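You operate a simulated robot arm through the tools that you are given. There is no shell and no other tool.

The job below is to be done with a simulated two-armed robot. You get a single attempt, and the scene is never put back.

Task
Heat the silver ring to 80 degrees on the heater, then switch off.
Fine: the hot ring stays on the cone; don't touch it.

It is judged by the outcome, as a careful person would: the job done as asked, and still so three seconds after it is handed in. It fails if anything else is knocked over, pushed out of place, dropped, spilled or broken.

Robot
Two 7-joint arms with two-finger parallel grippers on one trunk that stands fixed in place. Base frame: the origin is at the foot of the trunk, x ahead of it, y to its left, z up. Units: mm, degrees, N and s.
The left shoulder is at [20, 113, 1322], the right one opposite. With the tool pointing down near the work surface each hand reaches from about 100 to 580 mm from the base axis, measured 20 degrees to its own side. Payload 1.57 kg a hand.
The tool frame of a hand sits at the grasp point between the pads (the TCP): z along the fingers, y along the line on which they close. The tips reach 30 mm beyond it. The gripper opens to 80 mm. The fingers are 17 mm wide and 12 mm thick; the gripper's body (40 by 82 mm) begins 80 mm behind the TCP.
Orientation is told as [roll, pitch, yaw] about the base's x, y, z axes, in that order, counted from this pose: with the fingers straight down and closing along the base's y, the tool's x points along the base's -x, its y along +y and its z along -z.

Tools
- The arms move only by the tool play_rows. It takes "left_plan", "right_plan" or both (then of equal length, played together; a hand with none holds still); each is a list of rows, each an object (a shift or turn left out is 0, a gripper value left out holds the last) with "rot": the turn, a rotation vector about the base's x, y, z in units of 4 degrees (1.0 is 4 degrees), a list of three; "delta_pos": the shift along the base's x, y, z in units of 30 mm (1.0 is 30 mm), a list of three; "hand": the closure, from 0 (fully open) to 1 (shut). In form: [{"rot": [rx, ry, rz], "delta_pos": [x, y, z], "hand": hand}, ...]. A call has 1 to 20 rows; each row shifts and turns the commanded pose from where the row before left it. A call with a number of a shift or a turn outside -1 to 1 is refused whole. A row lasts 0.2 s, in which the tool goes at most 50 mm and 8.6 degrees; a call with a longer step from one row to the next is refused whole, and so is a gripper value outside its range. A pose out of reach is approached as far as the arm can. The call stops where the force on the tool passes 40 N (or 10 N more than at its start, if that is more) or the arm is blocked; 0.2 s more then pass. Each finger travels about 45 mm/s and halts on what it meets, pressing with about 20 N; the grip force reading is that of the motor and also rises with nothing between the fingers. The clock runs only during rows and for 0.2 s after the last one: add rows that do not move to give the fingers time. The reply holds the time, the measured pose of the TCP, the force on the tool along the base axes, the opening and the grip force, in the units named above and with some noise, with the torque about the TCP (base axes, N m) and any sound that the robot's microphone picked up.
- Cameras (640 x 400 px; columns grow to the right, rows downward): "scene" is now at [83.6, 49.5, 1444.2]; the picture's right is [0.58, -0.82, 0.00], its down [-0.50, -0.35, -0.79] and it looks along [0.65, 0.46, -0.61] (base axes); focal length 283 px, centre (320, 200). "left" rides on the left gripper at [72, 6, -122] in its tool frame; the picture's right is [-0.09, 1.00, 0.00], its down [-0.84, -0.08, -0.54] and it looks along [-0.54, -0.05, 0.84] (tool axes); focal length 238 px, centre (320, 200). "right" rides on the right gripper at [72, -7, -122] in its tool frame; the picture's right is [0.09, 1.00, 0.00], its down [-0.84, 0.08, -0.54] and it looks along [-0.54, 0.05, 0.84] (tool axes); focal length 238 px, centre (320, 200).
- capture(camera): a new picture of that camera. No time passes.
- move_column(by): moves the trunk up (or, below 0, down) by that many mm; the arms and the scene camera ride with it, the base frame stays. It gives what a move gives, with no picture.
- pan_tilt(pan, tilt): turns the head with the scene camera to pan (to the left, within 80 degrees either way) and tilt (down, from -29 to 69), counted from straight ahead of the robot. It gives what a move gives.
- locate(camera, pixels): for up to 12 pixels [column, row] of the newest picture of that camera ("zoom" is the newest enlarged one), the place [x, y, z] in the base frame of the surface seen there, good to about 2 mm. No time passes.
- close_up(camera, box): a new picture of the part [left, top, right, bottom] of that camera's present view, enlarged. No time passes.
- close_job(): hands the job in; it is judged then, once.

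Open the grippers and draw the arms clear of the work before you hand the job in, unless the task says otherwise.

The tools are called by a JSON object that holds its "method" and its "body". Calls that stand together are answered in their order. play_rows: Moves the arms, as the interface text tells. Its arguments: {"type":"object","properties":{"left_plan":{"type":"array"},"right_plan":{"type":"array"}},"required":[]} The other tools are called the same way: move_column (by) moves the trunk up or down; pan_tilt (pan, tilt) turns the head that bears the scene camera; capture (camera) takes a picture; locate (camera, pixels) gives the place of the surface under pixels of a picture; close_up (camera, box) takes an enlarged picture of a part of a camera's view; close_job () hands the job in.

At the start:

```text
time: 0.0
left_position: [298.5, 431.0, 1238.8]
left_orientation: [0.1, -0.1, -0.1]
left_force: [-0.1, 0.9, 0.1]
left_wrist_torque: [0.01, 0.0, 0.01]
left_gripper_width: 80.2
left_grip_force: 0.0
right_position: [453.2, 13.2, 1272.8]
right_orientation: [0.0, -0.1, -0.1]
right_force: [0.0, -0.5, 0.1]
right_wrist_torque: [0.02, 0.02, 0.02]
right_gripper_width: 80.0
right_grip_force: 0.0
trunk travel left (down, up): [-375.0, 195.0]
head pan, tilt (commanded): [35.3, 37.7]
```

scene: 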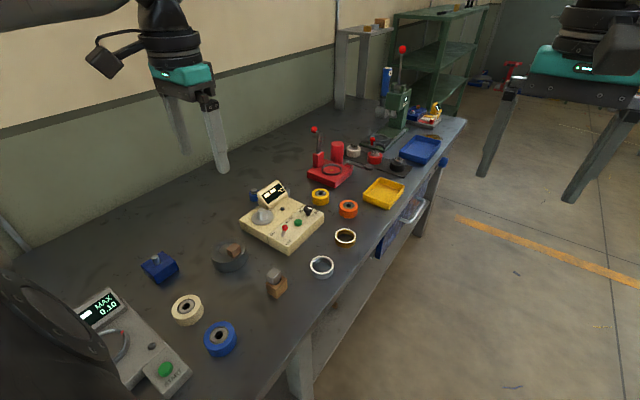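
right: 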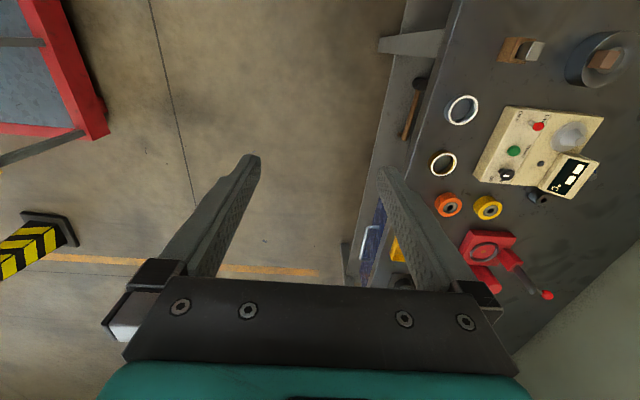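
left: 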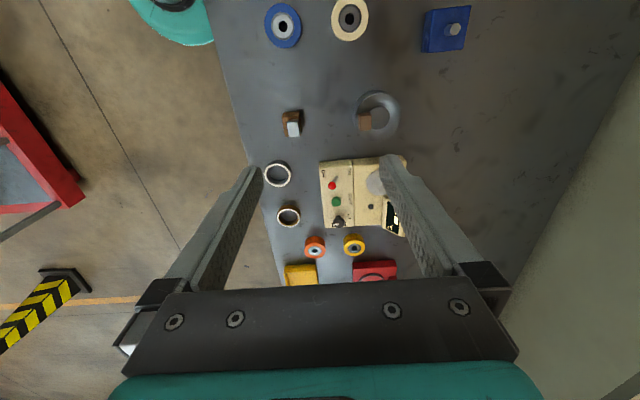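

The scene shows a beige heater with a cone near (262,215), a silver ring near (321,266) and a bronze one near (345,237). I'll enlarge the heater area to read its controls.

{"method": "close_up", "body": {"camera": "scene", "box": [230, 170, 370, 290]}}

{"method": "close_up", "body": {"camera": "right", "box": [420, 80, 640, 220]}}

{"method": "close_up", "body": {"camera": "left", "box": [240, 100, 420, 270]}}

```text
3.33 times, centred on (300, 230) of scene
```

zoom: 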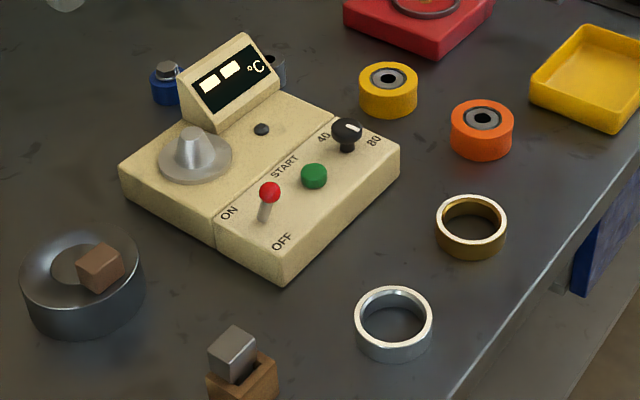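

```text
2.86 times, centred on (530, 150) of right
```

zoom: 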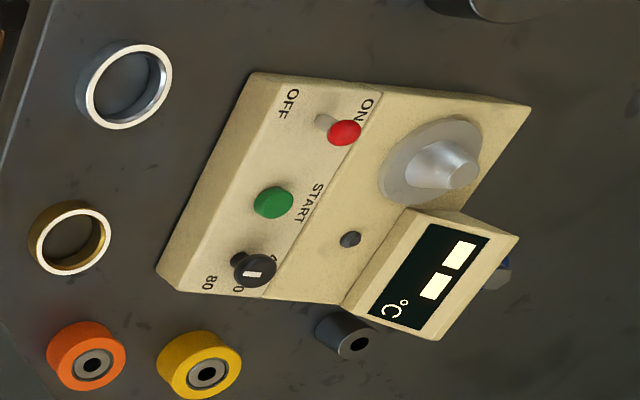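

```text
2.35 times, centred on (330, 185) of left
```

zoom: 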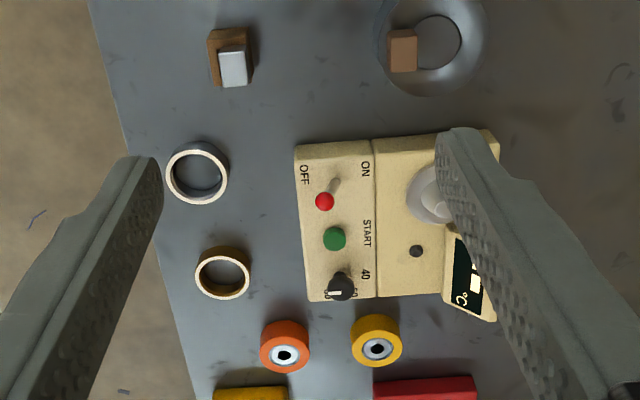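

Display reads "-- °C"; there is a red-ball lever (ON/OFF), green START button and black knob (40–80). I'll take a tighter zoom from the scene camera and locate points on it.

{"method": "close_up", "body": {"camera": "scene", "box": [250, 190, 340, 250]}}

{"method": "locate", "body": {"camera": "scene", "pixels": [[321, 258], [312, 266], [330, 268], [321, 275], [262, 216], [240, 228], [277, 250], [323, 215], [297, 222], [285, 228], [307, 211], [335, 275]]}}

```text
6.67 times, centred on (295, 220) of scene
```

zoom: 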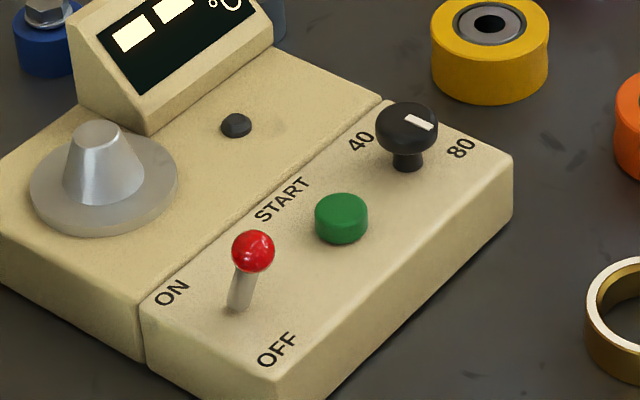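

```text
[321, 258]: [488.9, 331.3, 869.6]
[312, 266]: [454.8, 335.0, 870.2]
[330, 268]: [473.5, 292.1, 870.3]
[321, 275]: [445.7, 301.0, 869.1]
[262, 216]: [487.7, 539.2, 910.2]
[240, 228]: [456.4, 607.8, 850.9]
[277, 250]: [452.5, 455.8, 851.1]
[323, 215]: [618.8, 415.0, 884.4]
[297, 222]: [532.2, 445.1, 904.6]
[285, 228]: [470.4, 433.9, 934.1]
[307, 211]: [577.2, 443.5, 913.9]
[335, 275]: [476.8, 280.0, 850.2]
```

I'll locate the controls in the zoom: lever ball (253,250), lever base (237,308), button top (342,208), knob top (408,122), knob mark, cone tip (97,135), cone base disc edge.

{"method": "locate", "body": {"camera": "zoom", "pixels": [[253, 250], [237, 306], [342, 208], [400, 125], [428, 122], [412, 118], [97, 130], [50, 205], [165, 200], [110, 230], [407, 162], [235, 120]]}}

{"method": "locate", "body": {"camera": "zoom", "pixels": [[140, 320], [270, 375], [510, 160], [378, 100], [360, 140], [460, 148], [277, 348], [172, 292], [283, 200], [100, 180], [97, 200], [0, 160]]}}

```text
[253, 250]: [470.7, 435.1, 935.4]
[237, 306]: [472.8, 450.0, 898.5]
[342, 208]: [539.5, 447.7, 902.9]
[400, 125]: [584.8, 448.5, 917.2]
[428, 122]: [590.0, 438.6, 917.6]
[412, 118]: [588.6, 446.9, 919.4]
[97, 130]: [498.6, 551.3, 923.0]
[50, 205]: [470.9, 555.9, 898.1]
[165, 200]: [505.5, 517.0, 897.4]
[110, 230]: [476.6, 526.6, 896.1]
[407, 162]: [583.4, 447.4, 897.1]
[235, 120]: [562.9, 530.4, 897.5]
```

```text
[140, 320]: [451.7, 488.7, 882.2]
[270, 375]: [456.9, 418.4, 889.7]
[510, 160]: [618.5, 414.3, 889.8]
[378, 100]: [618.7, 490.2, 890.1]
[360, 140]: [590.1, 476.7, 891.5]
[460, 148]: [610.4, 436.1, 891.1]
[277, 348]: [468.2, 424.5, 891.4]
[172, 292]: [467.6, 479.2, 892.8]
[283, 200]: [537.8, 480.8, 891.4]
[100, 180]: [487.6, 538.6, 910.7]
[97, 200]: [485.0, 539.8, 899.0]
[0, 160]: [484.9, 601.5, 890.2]
```

The lever ball leans toward OFF (ball y≈438, base y≈450), so the heater is off now. I'll enlarge the knob in the left camera and scene to read its mark.

{"method": "close_up", "body": {"camera": "left", "box": [310, 190, 380, 240]}}

{"method": "close_up", "body": {"camera": "right", "box": [475, 145, 555, 195]}}

{"method": "close_up", "body": {"camera": "scene", "box": [290, 195, 338, 225]}}

```text
8.00 times, centred on (345, 215) of left
```

zoom: 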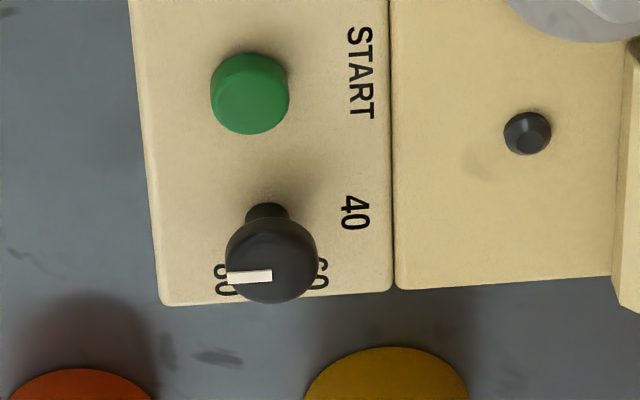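

```text
8.00 times, centred on (515, 170) of right
```

zoom: 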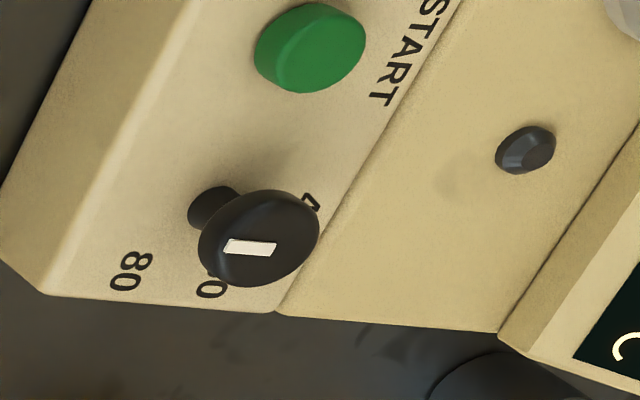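

```text
13.33 times, centred on (314, 210) of scene
```

zoom: 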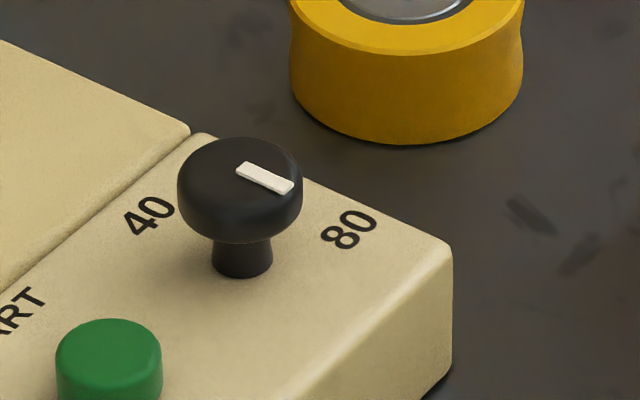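

The knob has labels 40, 60 (hidden behind) and 80, and its white mark seems to point toward -y. I'll locate label and mark points in this newest scene zoom.

{"method": "locate", "body": {"camera": "zoom", "pixels": [[150, 215], [350, 230], [245, 168], [288, 187], [240, 140], [180, 180], [300, 190], [238, 200], [240, 272], [220, 262], [265, 262], [110, 340]]}}

{"method": "pan_tilt", "body": {"pan": 43, "tilt": 38}}

```text
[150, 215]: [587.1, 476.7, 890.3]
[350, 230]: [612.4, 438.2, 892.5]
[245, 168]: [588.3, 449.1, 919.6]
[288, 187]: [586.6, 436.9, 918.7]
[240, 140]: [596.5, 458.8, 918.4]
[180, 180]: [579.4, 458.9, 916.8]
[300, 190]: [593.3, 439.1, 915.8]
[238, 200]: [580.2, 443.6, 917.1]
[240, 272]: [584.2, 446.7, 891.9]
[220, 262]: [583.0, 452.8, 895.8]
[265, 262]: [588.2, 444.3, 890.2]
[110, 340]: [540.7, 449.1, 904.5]
```

```text
time: 0.7
left_position: [298.8, 431.0, 1240.1]
left_orientation: [-0.1, 0.0, 0.0]
left_force: [-0.8, -0.3, 0.5]
left_wrist_torque: [0.02, -0.01, 0.01]
left_gripper_width: 80.0
left_grip_force: 0.1
right_position: [453.5, 12.7, 1272.1]
right_orientation: [0.0, -0.1, 0.1]
right_force: [-0.6, 0.3, -1.1]
right_wrist_torque: [0.0, 0.0, -0.03]
right_gripper_width: 80.2
right_grip_force: 0.0
trunk travel left (down, up): [-375.0, 195.0]
head pan, tilt (commanded): [43.0, 38.0]
```

The knob mark points along -y (from [588,449] to [587,437]), past the 80 label at [612,438]; 40 is at [587,477]. I'll take a new scene picture after the pan to see the whole bench.

{"method": "capture", "body": {"camera": "scene"}}

{"method": "capture", "body": {"camera": "left"}}

```text
taken
```

scene: 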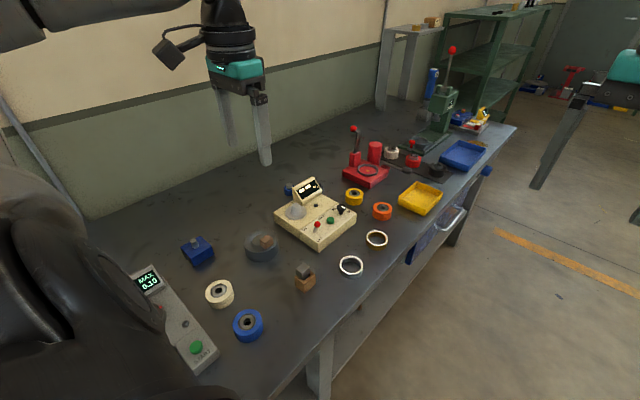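

```text
taken
```

left: 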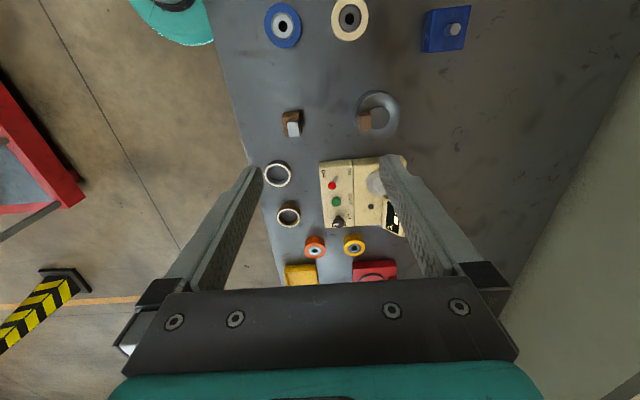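

I'll zoom the silver ring at (278,174) and the cone at (377,183) in the left camera to measure them.

{"method": "close_up", "body": {"camera": "left", "box": [254, 150, 302, 230]}}

```text
5.00 times, centred on (278, 190) of left
```

zoom: 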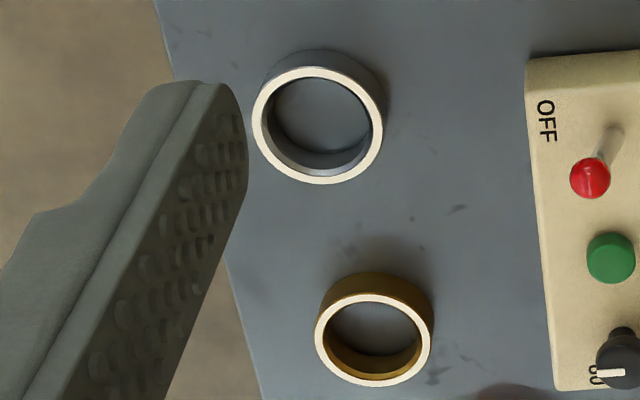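

Locating the silver ring's rim points (outer left 256,122; right 379,122; top 318,70; bottom 318,181) and floor inside it.

{"method": "locate", "body": {"camera": "zoom", "pixels": [[257, 122], [378, 122], [318, 72], [318, 180], [275, 87], [362, 160], [320, 110], [318, 300], [374, 297], [374, 384], [320, 340], [428, 340]]}}

{"method": "close_up", "body": {"camera": "left", "box": [340, 140, 420, 240]}}

```text
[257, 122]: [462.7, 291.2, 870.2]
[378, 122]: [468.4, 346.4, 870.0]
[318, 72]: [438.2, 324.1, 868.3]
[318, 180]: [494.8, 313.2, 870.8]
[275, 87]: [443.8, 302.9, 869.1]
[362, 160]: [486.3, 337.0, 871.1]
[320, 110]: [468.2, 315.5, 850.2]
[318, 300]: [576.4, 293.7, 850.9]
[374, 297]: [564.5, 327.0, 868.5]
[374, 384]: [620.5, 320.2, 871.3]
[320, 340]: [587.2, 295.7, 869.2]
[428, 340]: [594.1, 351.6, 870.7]
```

```text
4.00 times, centred on (380, 190) of left
```

zoom: 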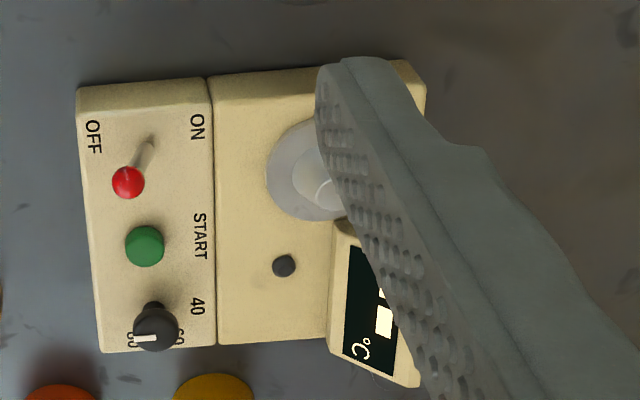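

The ring is centred near [466,319] with outer diameter ~60 mm, 20 mm tall; the cone is near [503,549]. I'll test reach by moving the left hand (tool down) high above the cone at z≈1100, well clear of everything.

{"method": "play_rows", "body": {"left_plan": [{"delta_pos": [0.97, 0.56, -0.66]}, {"delta_pos": [0.97, 0.56, -0.66]}, {"delta_pos": [0.97, 0.56, -0.66]}, {"delta_pos": [0.97, 0.56, -0.66]}, {"delta_pos": [0.97, 0.56, -0.66]}, {"delta_pos": [0.97, 0.56, -0.66]}, {"delta_pos": [0.97, 0.56, -0.66]}, {}]}}

```text
time: 2.5
left_position: [451.7, 519.1, 1136.1]
left_orientation: [0.0, -0.1, -0.1]
left_force: [-0.7, 0.4, 0.0]
left_wrist_torque: [0.04, 0.03, 0.01]
left_gripper_width: 80.2
left_grip_force: 0.0
left hand out of reach, approached as far as the arm can: row 6, 7
right_position: [453.8, 12.5, 1272.5]
right_orientation: [0.0, -0.1, 0.0]
right_force: [-0.5, -0.2, 0.2]
right_wrist_torque: [0.01, -0.01, -0.01]
right_gripper_width: 79.9
right_grip_force: 0.1
trunk travel left (down, up): [-375.0, 195.0]
head pan, tilt (commanded): [43.0, 38.0]
```

At z≈1136 the left hand reached [452,519], so max radius from the shoulder with a vertical tool is about 593 mm; the cone (651 mm) needs a ~20–25° outward tilt. I'll take pictures from here and look at the elbow with the head.

{"method": "capture", "body": {"camera": "left"}}

{"method": "pan_tilt", "body": {"pan": 75, "tilt": 40}}

{"method": "capture", "body": {"camera": "scene"}}

```text
taken
```

left: 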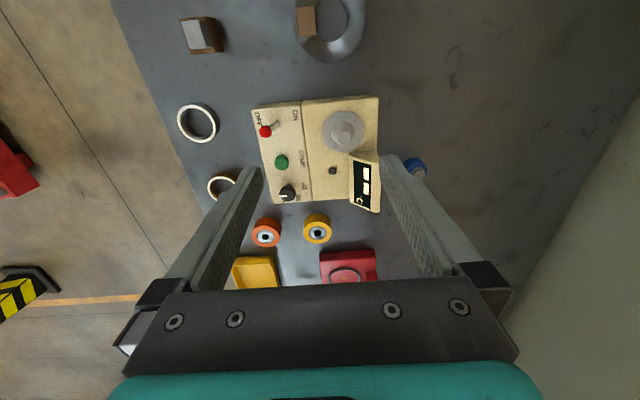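

```text
time: 3.5
left_position: [451.9, 518.0, 1135.5]
left_orientation: [0.0, 0.0, 0.0]
left_force: [0.1, 0.0, 0.3]
left_wrist_torque: [-0.02, 0.03, 0.0]
left_gripper_width: 80.0
left_grip_force: 0.0
right_position: [453.9, 12.5, 1273.8]
right_orientation: [0.0, 0.1, 0.0]
right_force: [-0.7, 0.2, -0.2]
right_wrist_torque: [0.01, 0.01, 0.01]
right_gripper_width: 79.7
right_grip_force: 0.1
trunk travel left (down, up): [-375.0, 195.0]
head pan, tilt (commanded): [75.0, 40.0]
```

```text
taken
```

scene: 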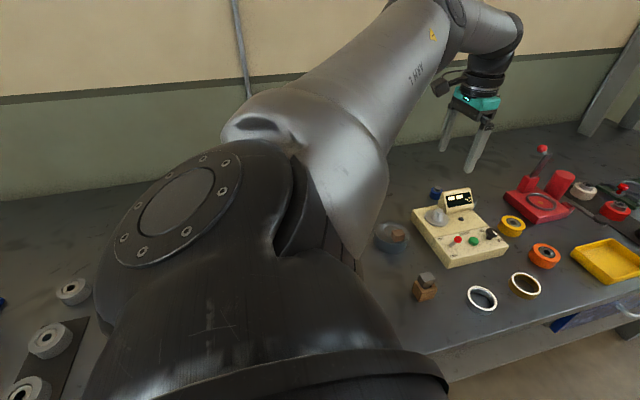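

The arm's elbow stays at about shoulder height, high above the bench, so lowering the trunk is safe. Now I zoom the heater in the left camera, where cone (343,130), knob (288,193) and lever ball (265,131) are unobstructed.

{"method": "close_up", "body": {"camera": "left", "box": [245, 85, 395, 215]}}

```text
3.08 times, centred on (320, 150) of left
```

zoom: 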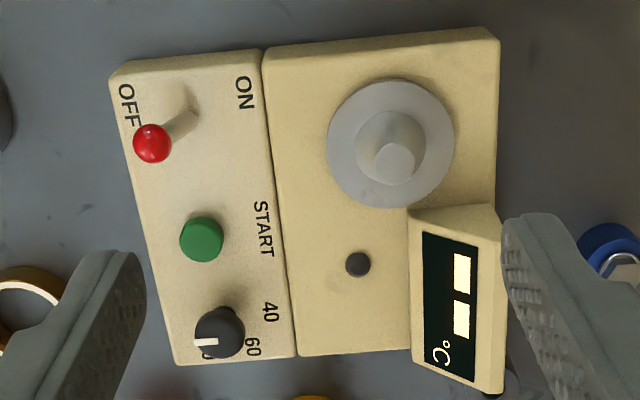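

Locating disc edges, cone base and tip, display housing edges, knob and lever in this zoom.

{"method": "locate", "body": {"camera": "zoom", "pixels": [[330, 143], [450, 143], [392, 82], [380, 203], [397, 163], [362, 150], [424, 150], [388, 115], [490, 208], [412, 212], [500, 240], [358, 264]]}}

{"method": "locate", "body": {"camera": "zoom", "pixels": [[215, 345], [198, 342], [225, 325], [238, 345], [245, 325], [197, 325], [152, 143], [190, 118], [205, 238], [252, 346], [208, 357], [270, 312]]}}

```text
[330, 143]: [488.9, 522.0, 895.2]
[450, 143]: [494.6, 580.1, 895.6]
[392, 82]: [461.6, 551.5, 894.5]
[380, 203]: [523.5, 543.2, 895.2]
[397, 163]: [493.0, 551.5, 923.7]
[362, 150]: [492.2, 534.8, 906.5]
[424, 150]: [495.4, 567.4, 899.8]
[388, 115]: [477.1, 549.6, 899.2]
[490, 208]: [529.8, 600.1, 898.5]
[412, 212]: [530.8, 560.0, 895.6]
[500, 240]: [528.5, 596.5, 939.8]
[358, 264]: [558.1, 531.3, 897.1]
```

```text
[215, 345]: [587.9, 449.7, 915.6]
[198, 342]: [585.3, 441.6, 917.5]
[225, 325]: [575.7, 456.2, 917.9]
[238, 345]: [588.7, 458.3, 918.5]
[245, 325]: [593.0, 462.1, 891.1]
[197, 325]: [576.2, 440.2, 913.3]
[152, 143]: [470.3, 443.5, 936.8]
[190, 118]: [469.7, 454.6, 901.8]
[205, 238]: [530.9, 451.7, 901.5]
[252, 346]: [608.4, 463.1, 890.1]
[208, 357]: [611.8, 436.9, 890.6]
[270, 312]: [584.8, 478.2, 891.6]
```

Disc centre is ≈[492.5,551], top z≈895, cone r≈16 at base and tip z≈924; the display housing starts at x≈530 for y≥560. I'll draw the left hand back and up before lowering the trunk.

{"method": "play_rows", "body": {"left_plan": [{"delta_pos": [-0.8, -1.0, 0.6]}, {"delta_pos": [-0.8, -1.0, 0.6]}, {"delta_pos": [-0.8, -1.0, 0.6]}, {"delta_pos": [-0.8, -1.0, 0.6]}, {"delta_pos": [-0.5, -1.0, 0.6]}, {"delta_pos": [0, -1.0, 0.6]}, {}]}}

```text
time: 5.1
left_position: [339.8, 339.4, 1246.5]
left_orientation: [0.1, -0.1, 0.2]
left_force: [-0.5, 0.1, 0.5]
left_wrist_torque: [0.01, -0.04, -0.03]
left_gripper_width: 80.2
left_grip_force: 0.0
right_position: [453.0, 14.0, 1272.4]
right_orientation: [0.0, 0.0, 0.0]
right_force: [-0.4, 0.5, -0.2]
right_wrist_torque: [-0.02, 0.03, -0.02]
right_gripper_width: 80.2
right_grip_force: 0.0
trunk travel left (down, up): [-375.0, 195.0]
head pan, tilt (commanded): [75.0, 40.0]
```

The hand is now at [340,339,1247], clear. I lower the trunk by 130 mm so the shoulder (≈1192) is nearer the working wrist height.

{"method": "move_column", "body": {"by": -130}}

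{"method": "pan_tilt", "body": {"pan": 43, "tilt": 38}}

{"method": "capture", "body": {"camera": "scene"}}

```text
time: 6.6
left_position: [341.2, 339.4, 1115.9]
left_orientation: [0.0, 0.0, -0.1]
left_force: [0.0, -1.1, 0.1]
left_wrist_torque: [-0.01, 0.0, 0.01]
left_gripper_width: 80.1
left_grip_force: 0.0
right_position: [454.1, 13.4, 1142.3]
right_orientation: [0.0, 0.0, 0.0]
right_force: [0.1, 0.5, 0.5]
right_wrist_torque: [-0.03, 0.0, 0.01]
right_gripper_width: 80.1
right_grip_force: 0.1
trunk travel left (down, up): [-245.0, 325.0]
head pan, tilt (commanded): [75.0, 40.0]
```

```text
time: 7.6
left_position: [339.5, 338.6, 1116.1]
left_orientation: [0.0, 0.0, 0.0]
left_force: [-0.4, 0.2, -0.2]
left_wrist_torque: [0.03, 0.0, 0.02]
left_gripper_width: 80.1
left_grip_force: 0.0
right_position: [453.7, 13.5, 1143.2]
right_orientation: [0.0, 0.0, 0.0]
right_force: [0.0, -0.1, -0.3]
right_wrist_torque: [-0.06, 0.0, 0.01]
right_gripper_width: 80.0
right_grip_force: 0.0
trunk travel left (down, up): [-245.0, 325.0]
head pan, tilt (commanded): [43.0, 38.0]
```

```text
taken
```

scene: 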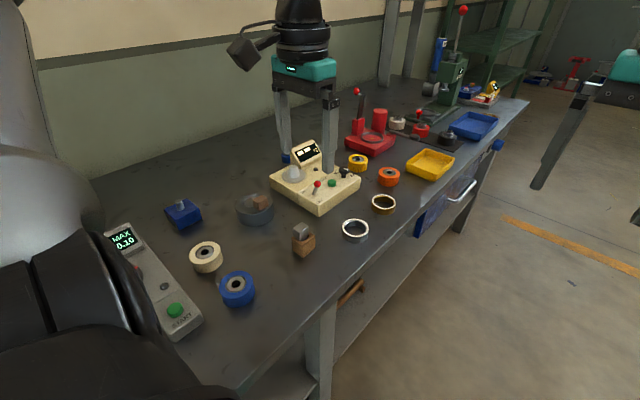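

Everything is unmoved. I now turn the left hand (yaw 42.8°, then tilt 24° outward) while moving to about 100 mm above the ring's pick pose.

{"method": "play_rows", "body": {"left_plan": [{"rot": [0, 0, 0.973], "delta_pos": [0.233, -0.053, -0.257], "hand": 0}, {"rot": [0, 0, 0.973], "delta_pos": [0.233, -0.053, -0.257]}, {"rot": [0, 0, 0.973], "delta_pos": [0.233, -0.053, -0.257]}, {"rot": [0, 0, 0.973], "delta_pos": [0.233, -0.053, -0.257]}, {"rot": [0, 0, 0.973], "delta_pos": [0.233, -0.053, -0.257]}, {"rot": [0, 0, 0.973], "delta_pos": [0.233, -0.053, -0.257]}, {"rot": [0, 0, 0.973], "delta_pos": [0.233, -0.053, -0.257]}, {"rot": [0, 0, 0.973], "delta_pos": [0.233, -0.053, -0.257]}, {"rot": [0, 0, 0.973], "delta_pos": [0.233, -0.053, -0.257]}, {"rot": [0, 0, 0.973], "delta_pos": [0.233, -0.053, -0.257]}, {"rot": [0, 0, 0.973], "delta_pos": [0.233, -0.053, -0.257]}, {"rot": [0.679, -0.734, 0], "delta_pos": [0.233, -0.053, -0.257]}, {"rot": [0.679, -0.734, 0], "delta_pos": [0.233, -0.053, -0.257]}, {"rot": [0.679, -0.734, 0], "delta_pos": [0.233, -0.053, -0.257]}, {"rot": [0.679, -0.734, 0], "delta_pos": [0.233, -0.053, -0.257]}, {"rot": [0.679, -0.734, 0], "delta_pos": [0.233, -0.053, -0.257]}, {"rot": [0.679, -0.734, 0], "delta_pos": [0.233, -0.053, -0.257]}, {}]}}

{"method": "capture", "body": {"camera": "left"}}

{"method": "capture", "body": {"camera": "scene"}}

```text
time: 11.4
left_position: [459.9, 311.5, 987.2]
left_orientation: [0.1, -24.1, 42.7]
left_force: [-0.8, -0.1, 0.0]
left_wrist_torque: [0.01, 0.0, -0.01]
left_gripper_width: 79.7
left_grip_force: 0.1
right_position: [452.5, 13.0, 1141.8]
right_orientation: [0.0, 0.0, 0.1]
right_force: [0.2, 0.9, 0.1]
right_wrist_torque: [0.01, 0.01, -0.01]
right_gripper_width: 79.8
right_grip_force: 0.1
trunk travel left (down, up): [-245.0, 325.0]
head pan, tilt (commanded): [43.0, 38.0]
```

```text
taken
```

left: 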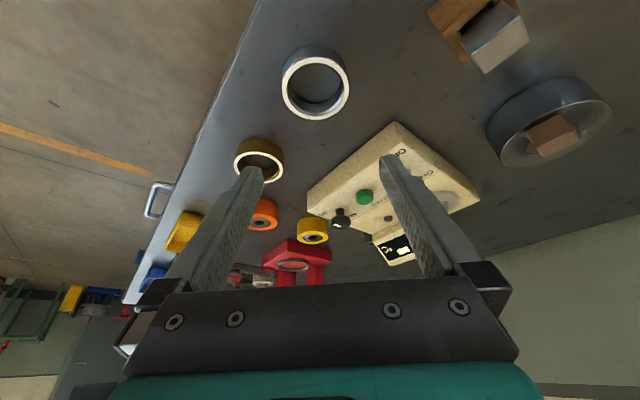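

```text
taken
```

scene: 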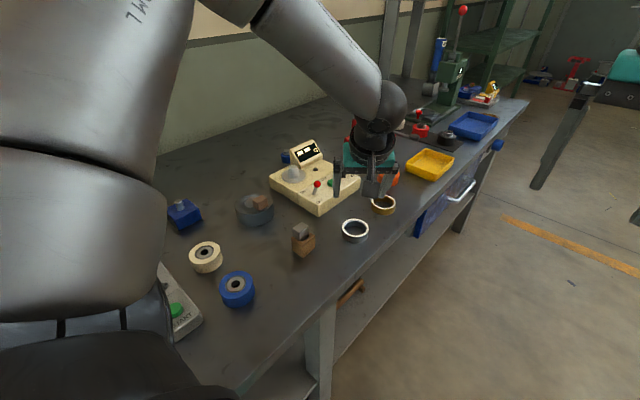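

The hand is tilted as planned above the ring, seen at (316,82). I zoom in on the ring to refine its centre.

{"method": "close_up", "body": {"camera": "left", "box": [266, 30, 366, 130]}}

```text
4.00 times, centred on (316, 80) of left
```

zoom: 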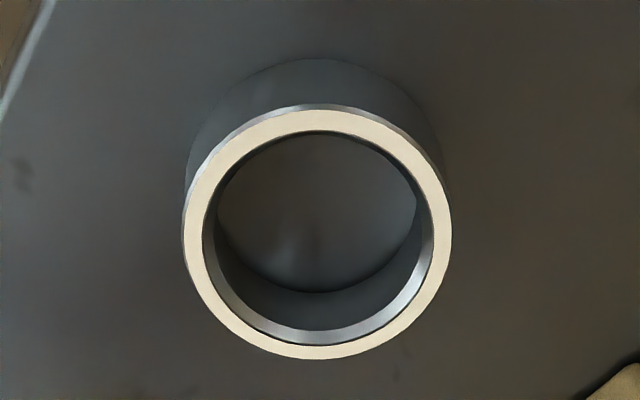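

Locating mid-rim points all around the top face.

{"method": "locate", "body": {"camera": "zoom", "pixels": [[194, 235], [440, 235], [318, 121], [318, 350], [225, 155], [410, 155], [230, 320], [405, 320], [188, 235], [446, 235]]}}

```text
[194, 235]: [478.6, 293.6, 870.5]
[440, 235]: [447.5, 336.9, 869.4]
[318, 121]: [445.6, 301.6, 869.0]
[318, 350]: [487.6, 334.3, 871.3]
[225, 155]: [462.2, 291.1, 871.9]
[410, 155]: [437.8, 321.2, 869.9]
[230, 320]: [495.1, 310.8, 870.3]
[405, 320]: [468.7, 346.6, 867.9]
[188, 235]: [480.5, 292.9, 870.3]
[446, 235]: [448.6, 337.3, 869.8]
```

Ring centre refined to ≈[466,317.5]. I descend along z to about z=891 first, with fingers fully open.

{"method": "play_rows", "body": {"left_plan": [{"delta_pos": [-0.03, -0.03, -0.8], "hand": 0}, {"delta_pos": [0, 0, -0.8]}, {"delta_pos": [0, 0, -0.8]}, {"delta_pos": [0, 0, -0.8]}, {}]}}

{"method": "capture", "body": {"camera": "left"}}

{"method": "close_up", "body": {"camera": "scene", "box": [310, 160, 420, 250]}}

```text
time: 12.6
left_position: [460.0, 309.3, 888.4]
left_orientation: [0.0, -24.1, 42.9]
left_force: [0.0, 0.1, 0.6]
left_wrist_torque: [-0.01, -0.02, 0.03]
left_gripper_width: 80.3
left_grip_force: 0.0
right_position: [453.4, 12.5, 1142.0]
right_orientation: [0.0, 0.0, 0.1]
right_force: [-0.3, -0.4, 0.8]
right_wrist_torque: [0.01, 0.0, -0.02]
right_gripper_width: 80.3
right_grip_force: 0.0
trunk travel left (down, up): [-245.0, 325.0]
head pan, tilt (commanded): [43.0, 38.0]
```

```text
taken
```

left: 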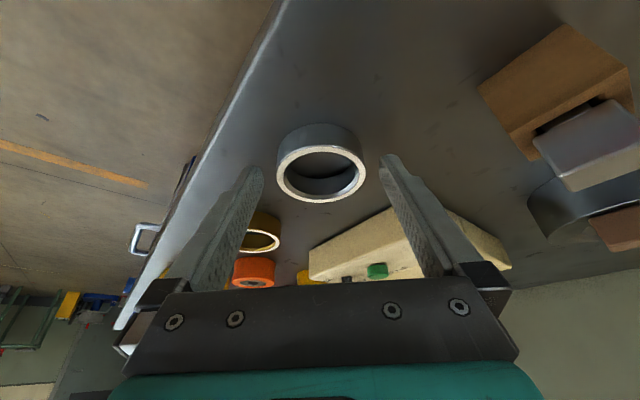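

```text
4.44 times, centred on (365, 205) of scene
```

zoom: 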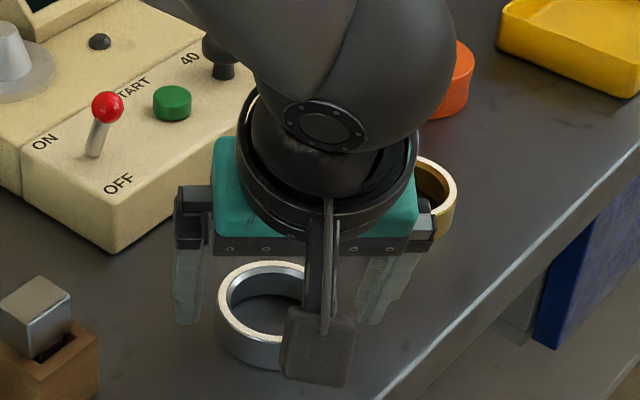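

The ring sits centred between the tips (col ≈321, row ≈172). I nudge x by -1.5 mm, lower 3 mm and close on it.

{"method": "play_rows", "body": {"left_plan": [{"delta_pos": [-0.05, 0, -0.1], "hand": 0}, {}, {"hand": 1}, {"hand": 1}, {"hand": 1}, {"hand": 1}]}}

{"method": "capture", "body": {"camera": "left"}}

```text
time: 14.0
left_position: [457.6, 310.7, 886.1]
left_orientation: [0.0, -24.2, 42.9]
left_force: [1.2, -1.3, 1.0]
left_wrist_torque: [-0.01, -0.07, 0.0]
left_gripper_width: 60.3
left_grip_force: 19.9
right_position: [453.1, 13.6, 1143.2]
right_orientation: [0.0, 0.0, -0.1]
right_force: [-0.5, 0.9, 0.4]
right_wrist_torque: [0.01, 0.04, -0.01]
right_gripper_width: 80.1
right_grip_force: 0.0
trunk travel left (down, up): [-245.0, 325.0]
head pan, tilt (commanded): [43.0, 38.0]
```

```text
taken
```

left: 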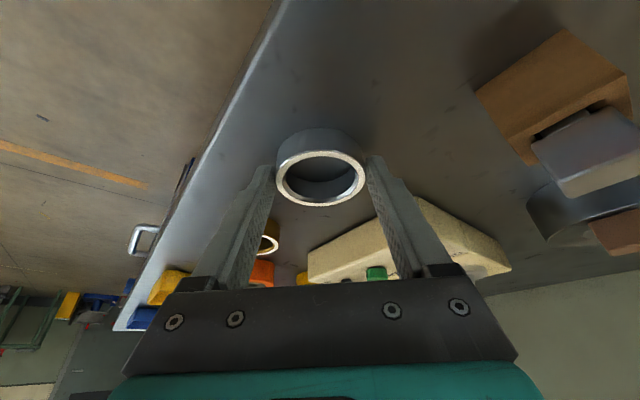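

Grip holds at 60.3 mm and 19.9 N. I lift straight up ~110 mm and check the ring.

{"method": "play_rows", "body": {"left_plan": [{"delta_pos": [0, 0, 0.4], "hand": 1}, {"delta_pos": [0, 0, 0.6]}, {"delta_pos": [0, 0, 0.9]}, {"delta_pos": [0, 0, 0.9]}, {"delta_pos": [0, 0, 0.9]}, {}]}}

{"method": "capture", "body": {"camera": "left"}}

{"method": "close_up", "body": {"camera": "scene", "box": [250, 100, 430, 250]}}

```text
time: 15.4
left_position: [455.8, 310.6, 998.0]
left_orientation: [0.0, -24.0, 42.8]
left_force: [0.8, -0.6, 0.3]
left_wrist_torque: [0.03, -0.01, -0.01]
left_gripper_width: 0.0
left_grip_force: 20.0
right_position: [453.4, 13.8, 1142.0]
right_orientation: [0.0, 0.0, 0.0]
right_force: [0.3, 0.4, -1.1]
right_wrist_torque: [0.01, 0.01, -0.01]
right_gripper_width: 80.0
right_grip_force: 0.0
trunk travel left (down, up): [-245.0, 325.0]
head pan, tilt (commanded): [43.0, 38.0]
```

```text
taken
```

left: 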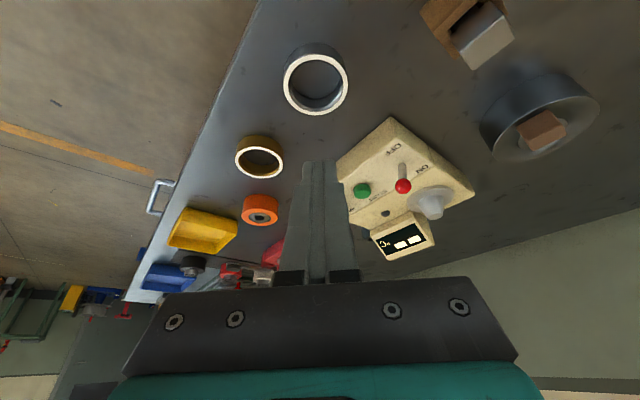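

```text
2.67 times, centred on (340, 175) of scene
```

zoom: 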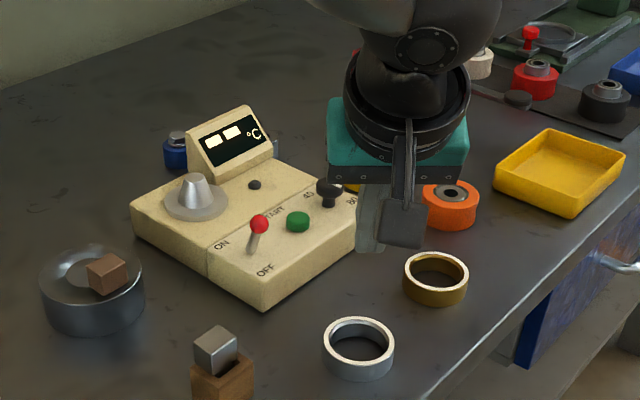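

The ring slipped out of the grip (width now 0) and still stands on the bench. I inspect the closed fingertips and the ring's present place before trying a better grasp.

{"method": "close_up", "body": {"camera": "left", "box": [260, 140, 380, 290]}}

{"method": "close_up", "body": {"camera": "left", "box": [266, 30, 366, 130]}}

{"method": "locate", "body": {"camera": "zoom", "pixels": [[194, 235], [440, 235], [318, 121], [318, 350], [225, 155], [410, 155], [230, 320], [405, 320]]}}

```text
2.67 times, centred on (320, 215) of left
```

zoom: 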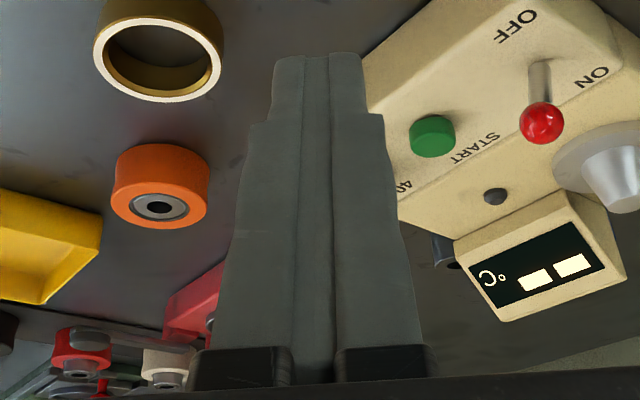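

```text
4.00 times, centred on (316, 80) of left
```

zoom: 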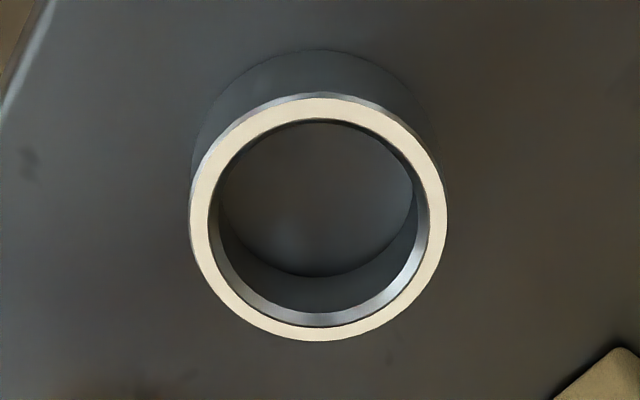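

```text
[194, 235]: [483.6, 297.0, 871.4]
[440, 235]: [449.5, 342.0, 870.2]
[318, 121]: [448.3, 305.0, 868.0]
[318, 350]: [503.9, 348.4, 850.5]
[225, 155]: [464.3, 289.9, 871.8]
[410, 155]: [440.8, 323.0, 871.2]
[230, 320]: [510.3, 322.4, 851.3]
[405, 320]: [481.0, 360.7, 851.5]
```

Re-locating the ring's rim with pixels matched to the new picture.

{"method": "locate", "body": {"camera": "zoom", "pixels": [[200, 220], [437, 220], [320, 107], [316, 333], [230, 142], [408, 142], [235, 303], [402, 303]]}}

{"method": "close_up", "body": {"camera": "scene", "box": [330, 90, 420, 190]}}

```text
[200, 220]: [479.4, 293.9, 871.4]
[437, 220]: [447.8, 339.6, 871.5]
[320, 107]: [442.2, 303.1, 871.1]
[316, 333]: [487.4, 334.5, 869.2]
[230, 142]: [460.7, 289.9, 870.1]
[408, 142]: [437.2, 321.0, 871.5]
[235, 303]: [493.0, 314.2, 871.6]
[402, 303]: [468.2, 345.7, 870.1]
```

```text
4.00 times, centred on (375, 140) of scene
```

zoom: 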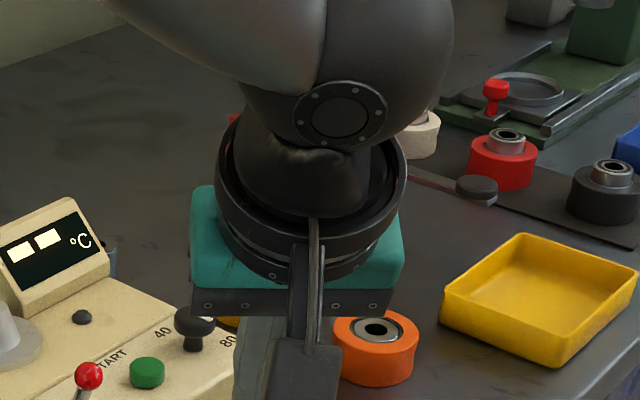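

The ring is still at ≈[465,318], unmoved. I'll regrasp deeper: open, then descend to z≈890 first.

{"method": "play_rows", "body": {"left_plan": [{"hand": 0}, {"hand": 0}, {"hand": 0}, {"hand": 0}, {"hand": 0}, {"delta_pos": [0.03, 0, -0.9]}, {"delta_pos": [0, 0, -0.9]}, {"delta_pos": [0, 0, -0.9]}, {"delta_pos": [0, 0, -0.9]}, {}]}}

{"method": "capture", "body": {"camera": "left"}}

```text
time: 17.6
left_position: [459.0, 311.2, 890.4]
left_orientation: [0.0, -24.1, 42.8]
left_force: [-0.1, -0.3, -0.4]
left_wrist_torque: [0.0, -0.01, 0.01]
left_gripper_width: 80.0
left_grip_force: 0.2
right_position: [453.5, 12.4, 1142.6]
right_orientation: [0.0, 0.1, 0.1]
right_force: [-0.5, -0.3, -0.2]
right_wrist_torque: [-0.02, 0.02, 0.02]
right_gripper_width: 79.9
right_grip_force: 0.1
trunk travel left (down, up): [-245.0, 325.0]
head pan, tilt (commanded): [43.0, 38.0]
```

```text
taken
```

left: 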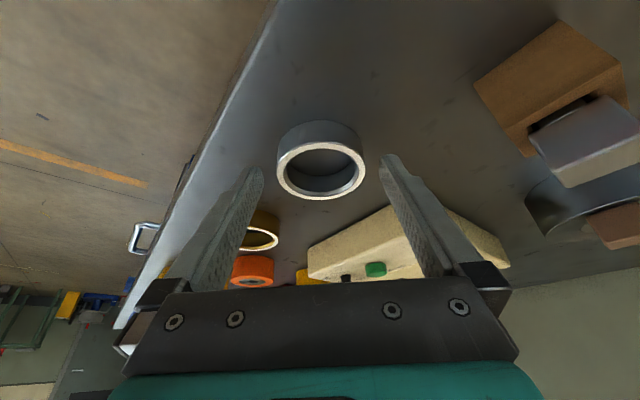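

I locate the fingertip ends (left near (252,172), right near (388,160)) to learn how far the tips really reach down.

{"method": "close_up", "body": {"camera": "left", "box": [220, 110, 420, 235]}}

{"method": "locate", "body": {"camera": "zoom", "pixels": [[105, 190], [120, 185], [115, 210], [100, 250], [530, 150], [545, 165], [535, 180], [560, 200], [322, 175], [322, 275], [190, 205], [455, 190]]}}

```text
3.20 times, centred on (320, 172) of left
```

zoom: 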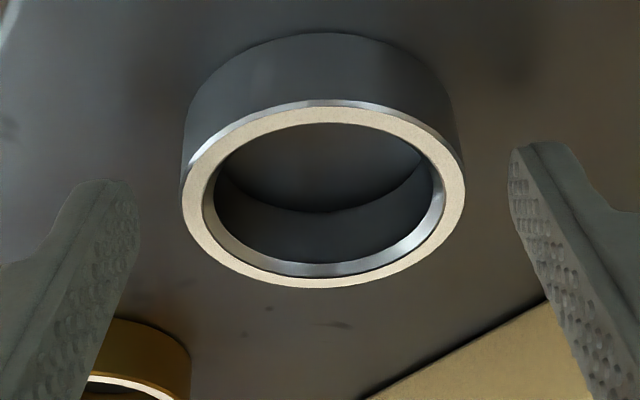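

```text
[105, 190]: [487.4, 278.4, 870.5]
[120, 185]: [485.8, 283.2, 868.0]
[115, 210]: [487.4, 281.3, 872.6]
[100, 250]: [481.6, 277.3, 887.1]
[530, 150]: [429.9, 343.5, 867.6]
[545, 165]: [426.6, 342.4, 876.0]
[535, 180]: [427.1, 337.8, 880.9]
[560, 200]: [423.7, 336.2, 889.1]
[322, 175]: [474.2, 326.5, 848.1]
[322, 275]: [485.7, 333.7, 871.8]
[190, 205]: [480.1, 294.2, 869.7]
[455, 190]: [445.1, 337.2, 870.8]
```

Tips are where expected (near corner z≈867 at TCP z 890). I shift ~2 mm outward and lower 8 mm so the tips are just above the bench, then close.

{"method": "play_rows", "body": {"left_plan": [{"delta_pos": [0.04, 0.07, -0.13]}, {"delta_pos": [0, 0, -0.13]}, {}]}}

```text
time: 18.4
left_position: [458.9, 313.0, 883.7]
left_orientation: [-0.1, -24.0, 42.8]
left_force: [-0.1, 0.8, -0.1]
left_wrist_torque: [0.0, -0.02, -0.02]
left_gripper_width: 80.0
left_grip_force: 0.1
right_position: [452.4, 13.6, 1142.8]
right_orientation: [0.0, 0.0, 0.0]
right_force: [0.0, 0.5, 0.0]
right_wrist_torque: [0.0, 0.01, 0.03]
right_gripper_width: 80.1
right_grip_force: 0.1
trunk travel left (down, up): [-245.0, 325.0]
head pan, tilt (commanded): [43.0, 38.0]
```

No contact force yet. I close and hold for over a second, then lift only 3 mm slowly to see whether the ring comes along.

{"method": "play_rows", "body": {"left_plan": [{"hand": 1}, {"hand": 1}, {"hand": 1}, {"hand": 1}, {"hand": 1}, {"hand": 1}, {"delta_pos": [0, 0, 0.05], "hand": 1}, {"delta_pos": [0, 0, 0.05], "hand": 1}, {}]}}

{"method": "close_up", "body": {"camera": "left", "box": [220, 110, 420, 235]}}

{"method": "close_up", "body": {"camera": "scene", "box": [310, 180, 420, 260]}}

```text
time: 20.4
left_position: [459.6, 313.6, 884.5]
left_orientation: [0.0, -24.0, 42.8]
left_force: [0.1, -0.2, -2.1]
left_wrist_torque: [-0.03, -0.01, 0.03]
left_gripper_width: 60.3
left_grip_force: 19.6
right_position: [454.0, 13.2, 1142.2]
right_orientation: [0.1, 0.1, 0.0]
right_force: [-0.1, 0.4, -0.7]
right_wrist_torque: [-0.03, 0.04, -0.02]
right_gripper_width: 80.1
right_grip_force: 0.1
trunk travel left (down, up): [-245.0, 325.0]
head pan, tilt (commanded): [43.0, 38.0]
```

```text
3.20 times, centred on (320, 172) of left
```

zoom: 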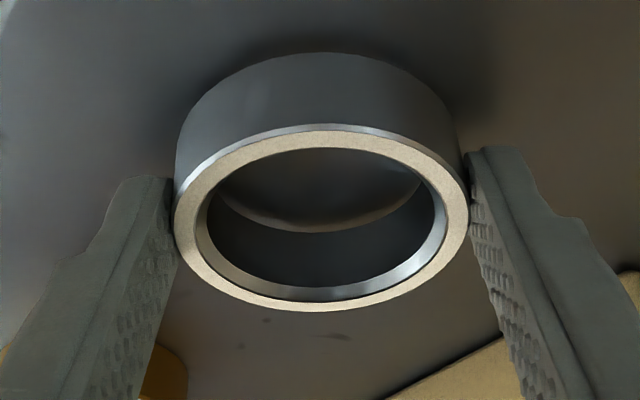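

```text
5.00 times, centred on (365, 220) of scene
```

zoom: 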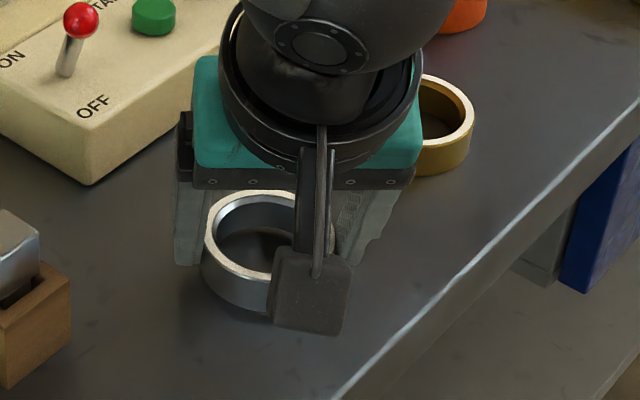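

Force z of -2.1 N suggests the ring's weight is now carried. I continue lifting slowly and watch the grip.

{"method": "play_rows", "body": {"left_plan": [{"delta_pos": [0, 0, 0.1], "hand": 1}, {"delta_pos": [0, 0, 0.1]}, {"delta_pos": [0, 0, 0.15]}, {"delta_pos": [0, 0, 0.15]}, {}]}}

{"method": "close_up", "body": {"camera": "left", "box": [220, 110, 420, 235]}}

{"method": "close_up", "body": {"camera": "scene", "box": [310, 180, 420, 260]}}

```text
time: 21.6
left_position: [458.8, 313.4, 901.2]
left_orientation: [0.0, -24.0, 42.8]
left_force: [0.1, 0.0, -2.1]
left_wrist_torque: [-0.01, 0.04, 0.0]
left_gripper_width: 60.2
left_grip_force: 19.9
right_position: [454.2, 14.1, 1143.0]
right_orientation: [0.0, 0.1, 0.1]
right_force: [0.3, -0.1, 0.7]
right_wrist_torque: [-0.02, 0.02, 0.01]
right_gripper_width: 80.0
right_grip_force: 0.1
trunk travel left (down, up): [-245.0, 325.0]
head pan, tilt (commanded): [43.0, 38.0]
```

```text
3.20 times, centred on (320, 172) of left
```

zoom: 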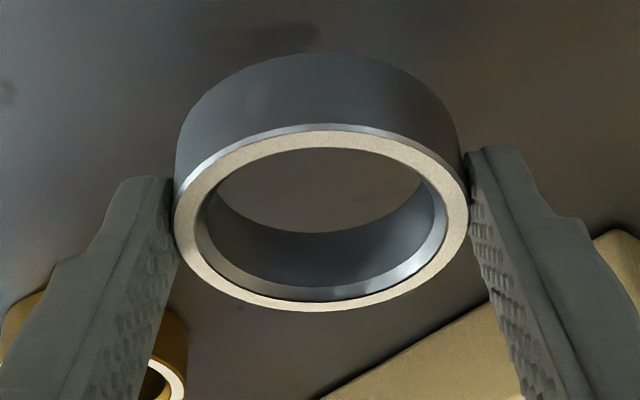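

```text
5.00 times, centred on (365, 220) of scene
```

zoom: 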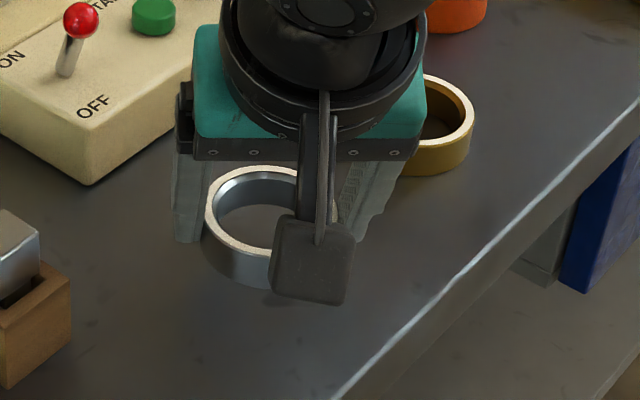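

The ring is held and clear of the bench. I raise it gently to about z=1000 so its bottom clears the lever ball.

{"method": "play_rows", "body": {"left_plan": [{"delta_pos": [0, 0, 0.15], "hand": 1}, {"delta_pos": [0, 0, 0.25]}, {"delta_pos": [0, 0, 0.3]}, {"delta_pos": [0, 0, 0.3]}, {"delta_pos": [0, 0, 0.3]}, {"delta_pos": [0, 0, 0.3]}, {"delta_pos": [0, 0, 0.3]}, {"delta_pos": [0, 0, 0.3]}, {"delta_pos": [0, 0, 0.3]}, {"delta_pos": [0, 0, 0.3]}, {"delta_pos": [0, 0, 0.3]}, {"delta_pos": [0, 0, 0.2]}, {"delta_pos": [0, 0, 0.1]}, {}]}}

{"method": "close_up", "body": {"camera": "left", "box": [220, 110, 420, 235]}}

{"method": "locate", "body": {"camera": "zoom", "pixels": [[195, 215], [455, 205], [322, 140], [322, 303], [230, 165], [420, 165], [230, 275], [420, 270]]}}

```text
time: 24.6
left_position: [457.6, 313.4, 1001.1]
left_orientation: [0.1, -24.0, 42.8]
left_force: [0.2, -0.4, -1.3]
left_wrist_torque: [-0.02, 0.0, 0.01]
left_gripper_width: 60.2
left_grip_force: 19.9
right_position: [453.8, 13.8, 1142.2]
right_orientation: [-0.1, -0.1, 0.0]
right_force: [-0.2, -1.0, 0.1]
right_wrist_torque: [-0.04, 0.01, -0.01]
right_gripper_width: 80.1
right_grip_force: 0.0
trunk travel left (down, up): [-245.0, 325.0]
head pan, tilt (commanded): [43.0, 38.0]
```

```text
3.20 times, centred on (320, 172) of left
```

zoom: 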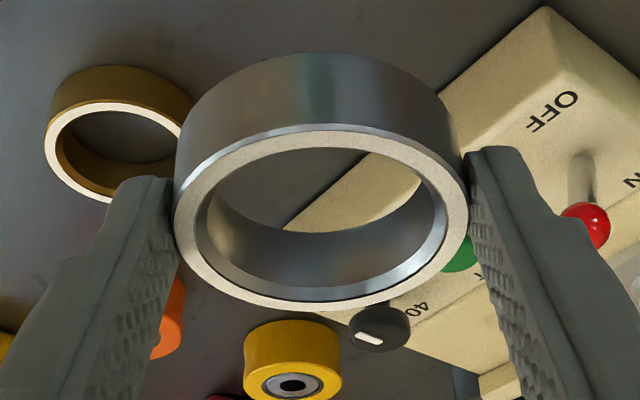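

```text
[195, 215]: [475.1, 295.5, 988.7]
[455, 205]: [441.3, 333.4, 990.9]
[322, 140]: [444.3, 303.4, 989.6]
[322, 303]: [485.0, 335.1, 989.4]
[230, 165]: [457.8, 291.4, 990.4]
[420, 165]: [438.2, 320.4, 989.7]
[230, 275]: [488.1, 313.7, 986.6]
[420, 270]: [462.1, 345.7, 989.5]
```

The ring is level in the grip (rim z≈989 all round) and centred about [+5,+5] from the TCP. I carry it across at this height to put the ring centre over [492.5,551].

{"method": "play_rows", "body": {"left_plan": [{"delta_pos": [0.068, 0.3, 0], "hand": 1}, {"delta_pos": [0.068, 0.5, 0]}, {"delta_pos": [0.068, 0.65, 0]}, {"delta_pos": [0.068, 0.65, 0]}, {"delta_pos": [0.068, 0.65, 0]}, {"delta_pos": [0.068, 0.65, 0]}, {"delta_pos": [0.068, 0.65, 0]}, {"delta_pos": [0.068, 0.65, 0]}, {"delta_pos": [0.068, 0.65, 0]}, {"delta_pos": [0.068, 0.65, 0]}, {"delta_pos": [0.068, 0.65, 0]}, {"delta_pos": [0.068, 0.6, 0]}, {"delta_pos": [0.068, 0.4, 0]}, {"delta_pos": [0.068, 0.113, 0]}, {}]}}

{"method": "capture", "body": {"camera": "left"}}

{"method": "close_up", "body": {"camera": "scene", "box": [240, 90, 380, 230]}}

```text
time: 27.8
left_position: [487.0, 545.8, 1002.6]
left_orientation: [0.0, -24.0, 42.8]
left_force: [-0.4, 0.5, -1.6]
left_wrist_torque: [0.01, 0.01, -0.02]
left_gripper_width: 60.1
left_grip_force: 20.1
right_position: [453.9, 13.3, 1143.0]
right_orientation: [0.0, 0.0, 0.1]
right_force: [-0.7, -0.4, -0.5]
right_wrist_torque: [-0.03, -0.02, 0.04]
right_gripper_width: 80.0
right_grip_force: 0.0
trunk travel left (down, up): [-245.0, 325.0]
head pan, tilt (commanded): [43.0, 38.0]
```

```text
taken
```

left: 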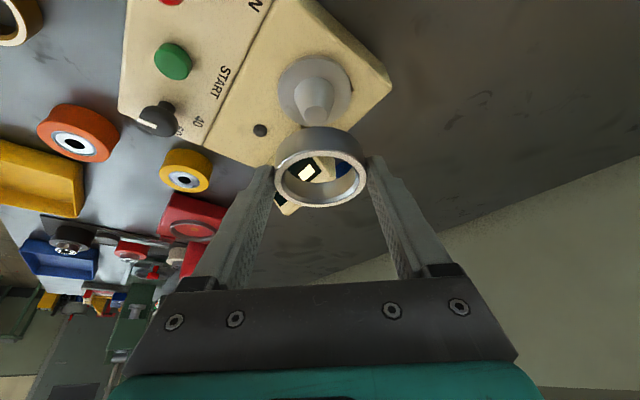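

```text
2.86 times, centred on (310, 160) of scene
```

zoom: 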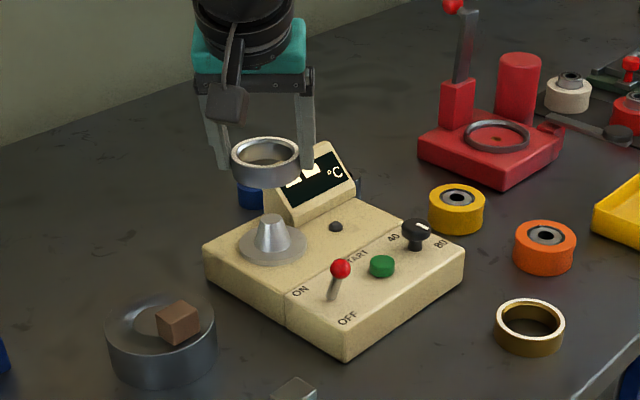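

The ring now hovers above the cone. I zoom the left camera to compare the ring's and disc's centres before lowering.

{"method": "close_up", "body": {"camera": "left", "box": [240, 45, 400, 215]}}

```text
2.35 times, centred on (320, 130) of left
```

zoom: 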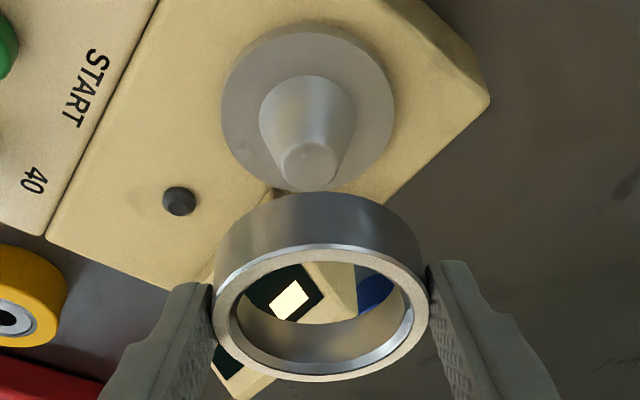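

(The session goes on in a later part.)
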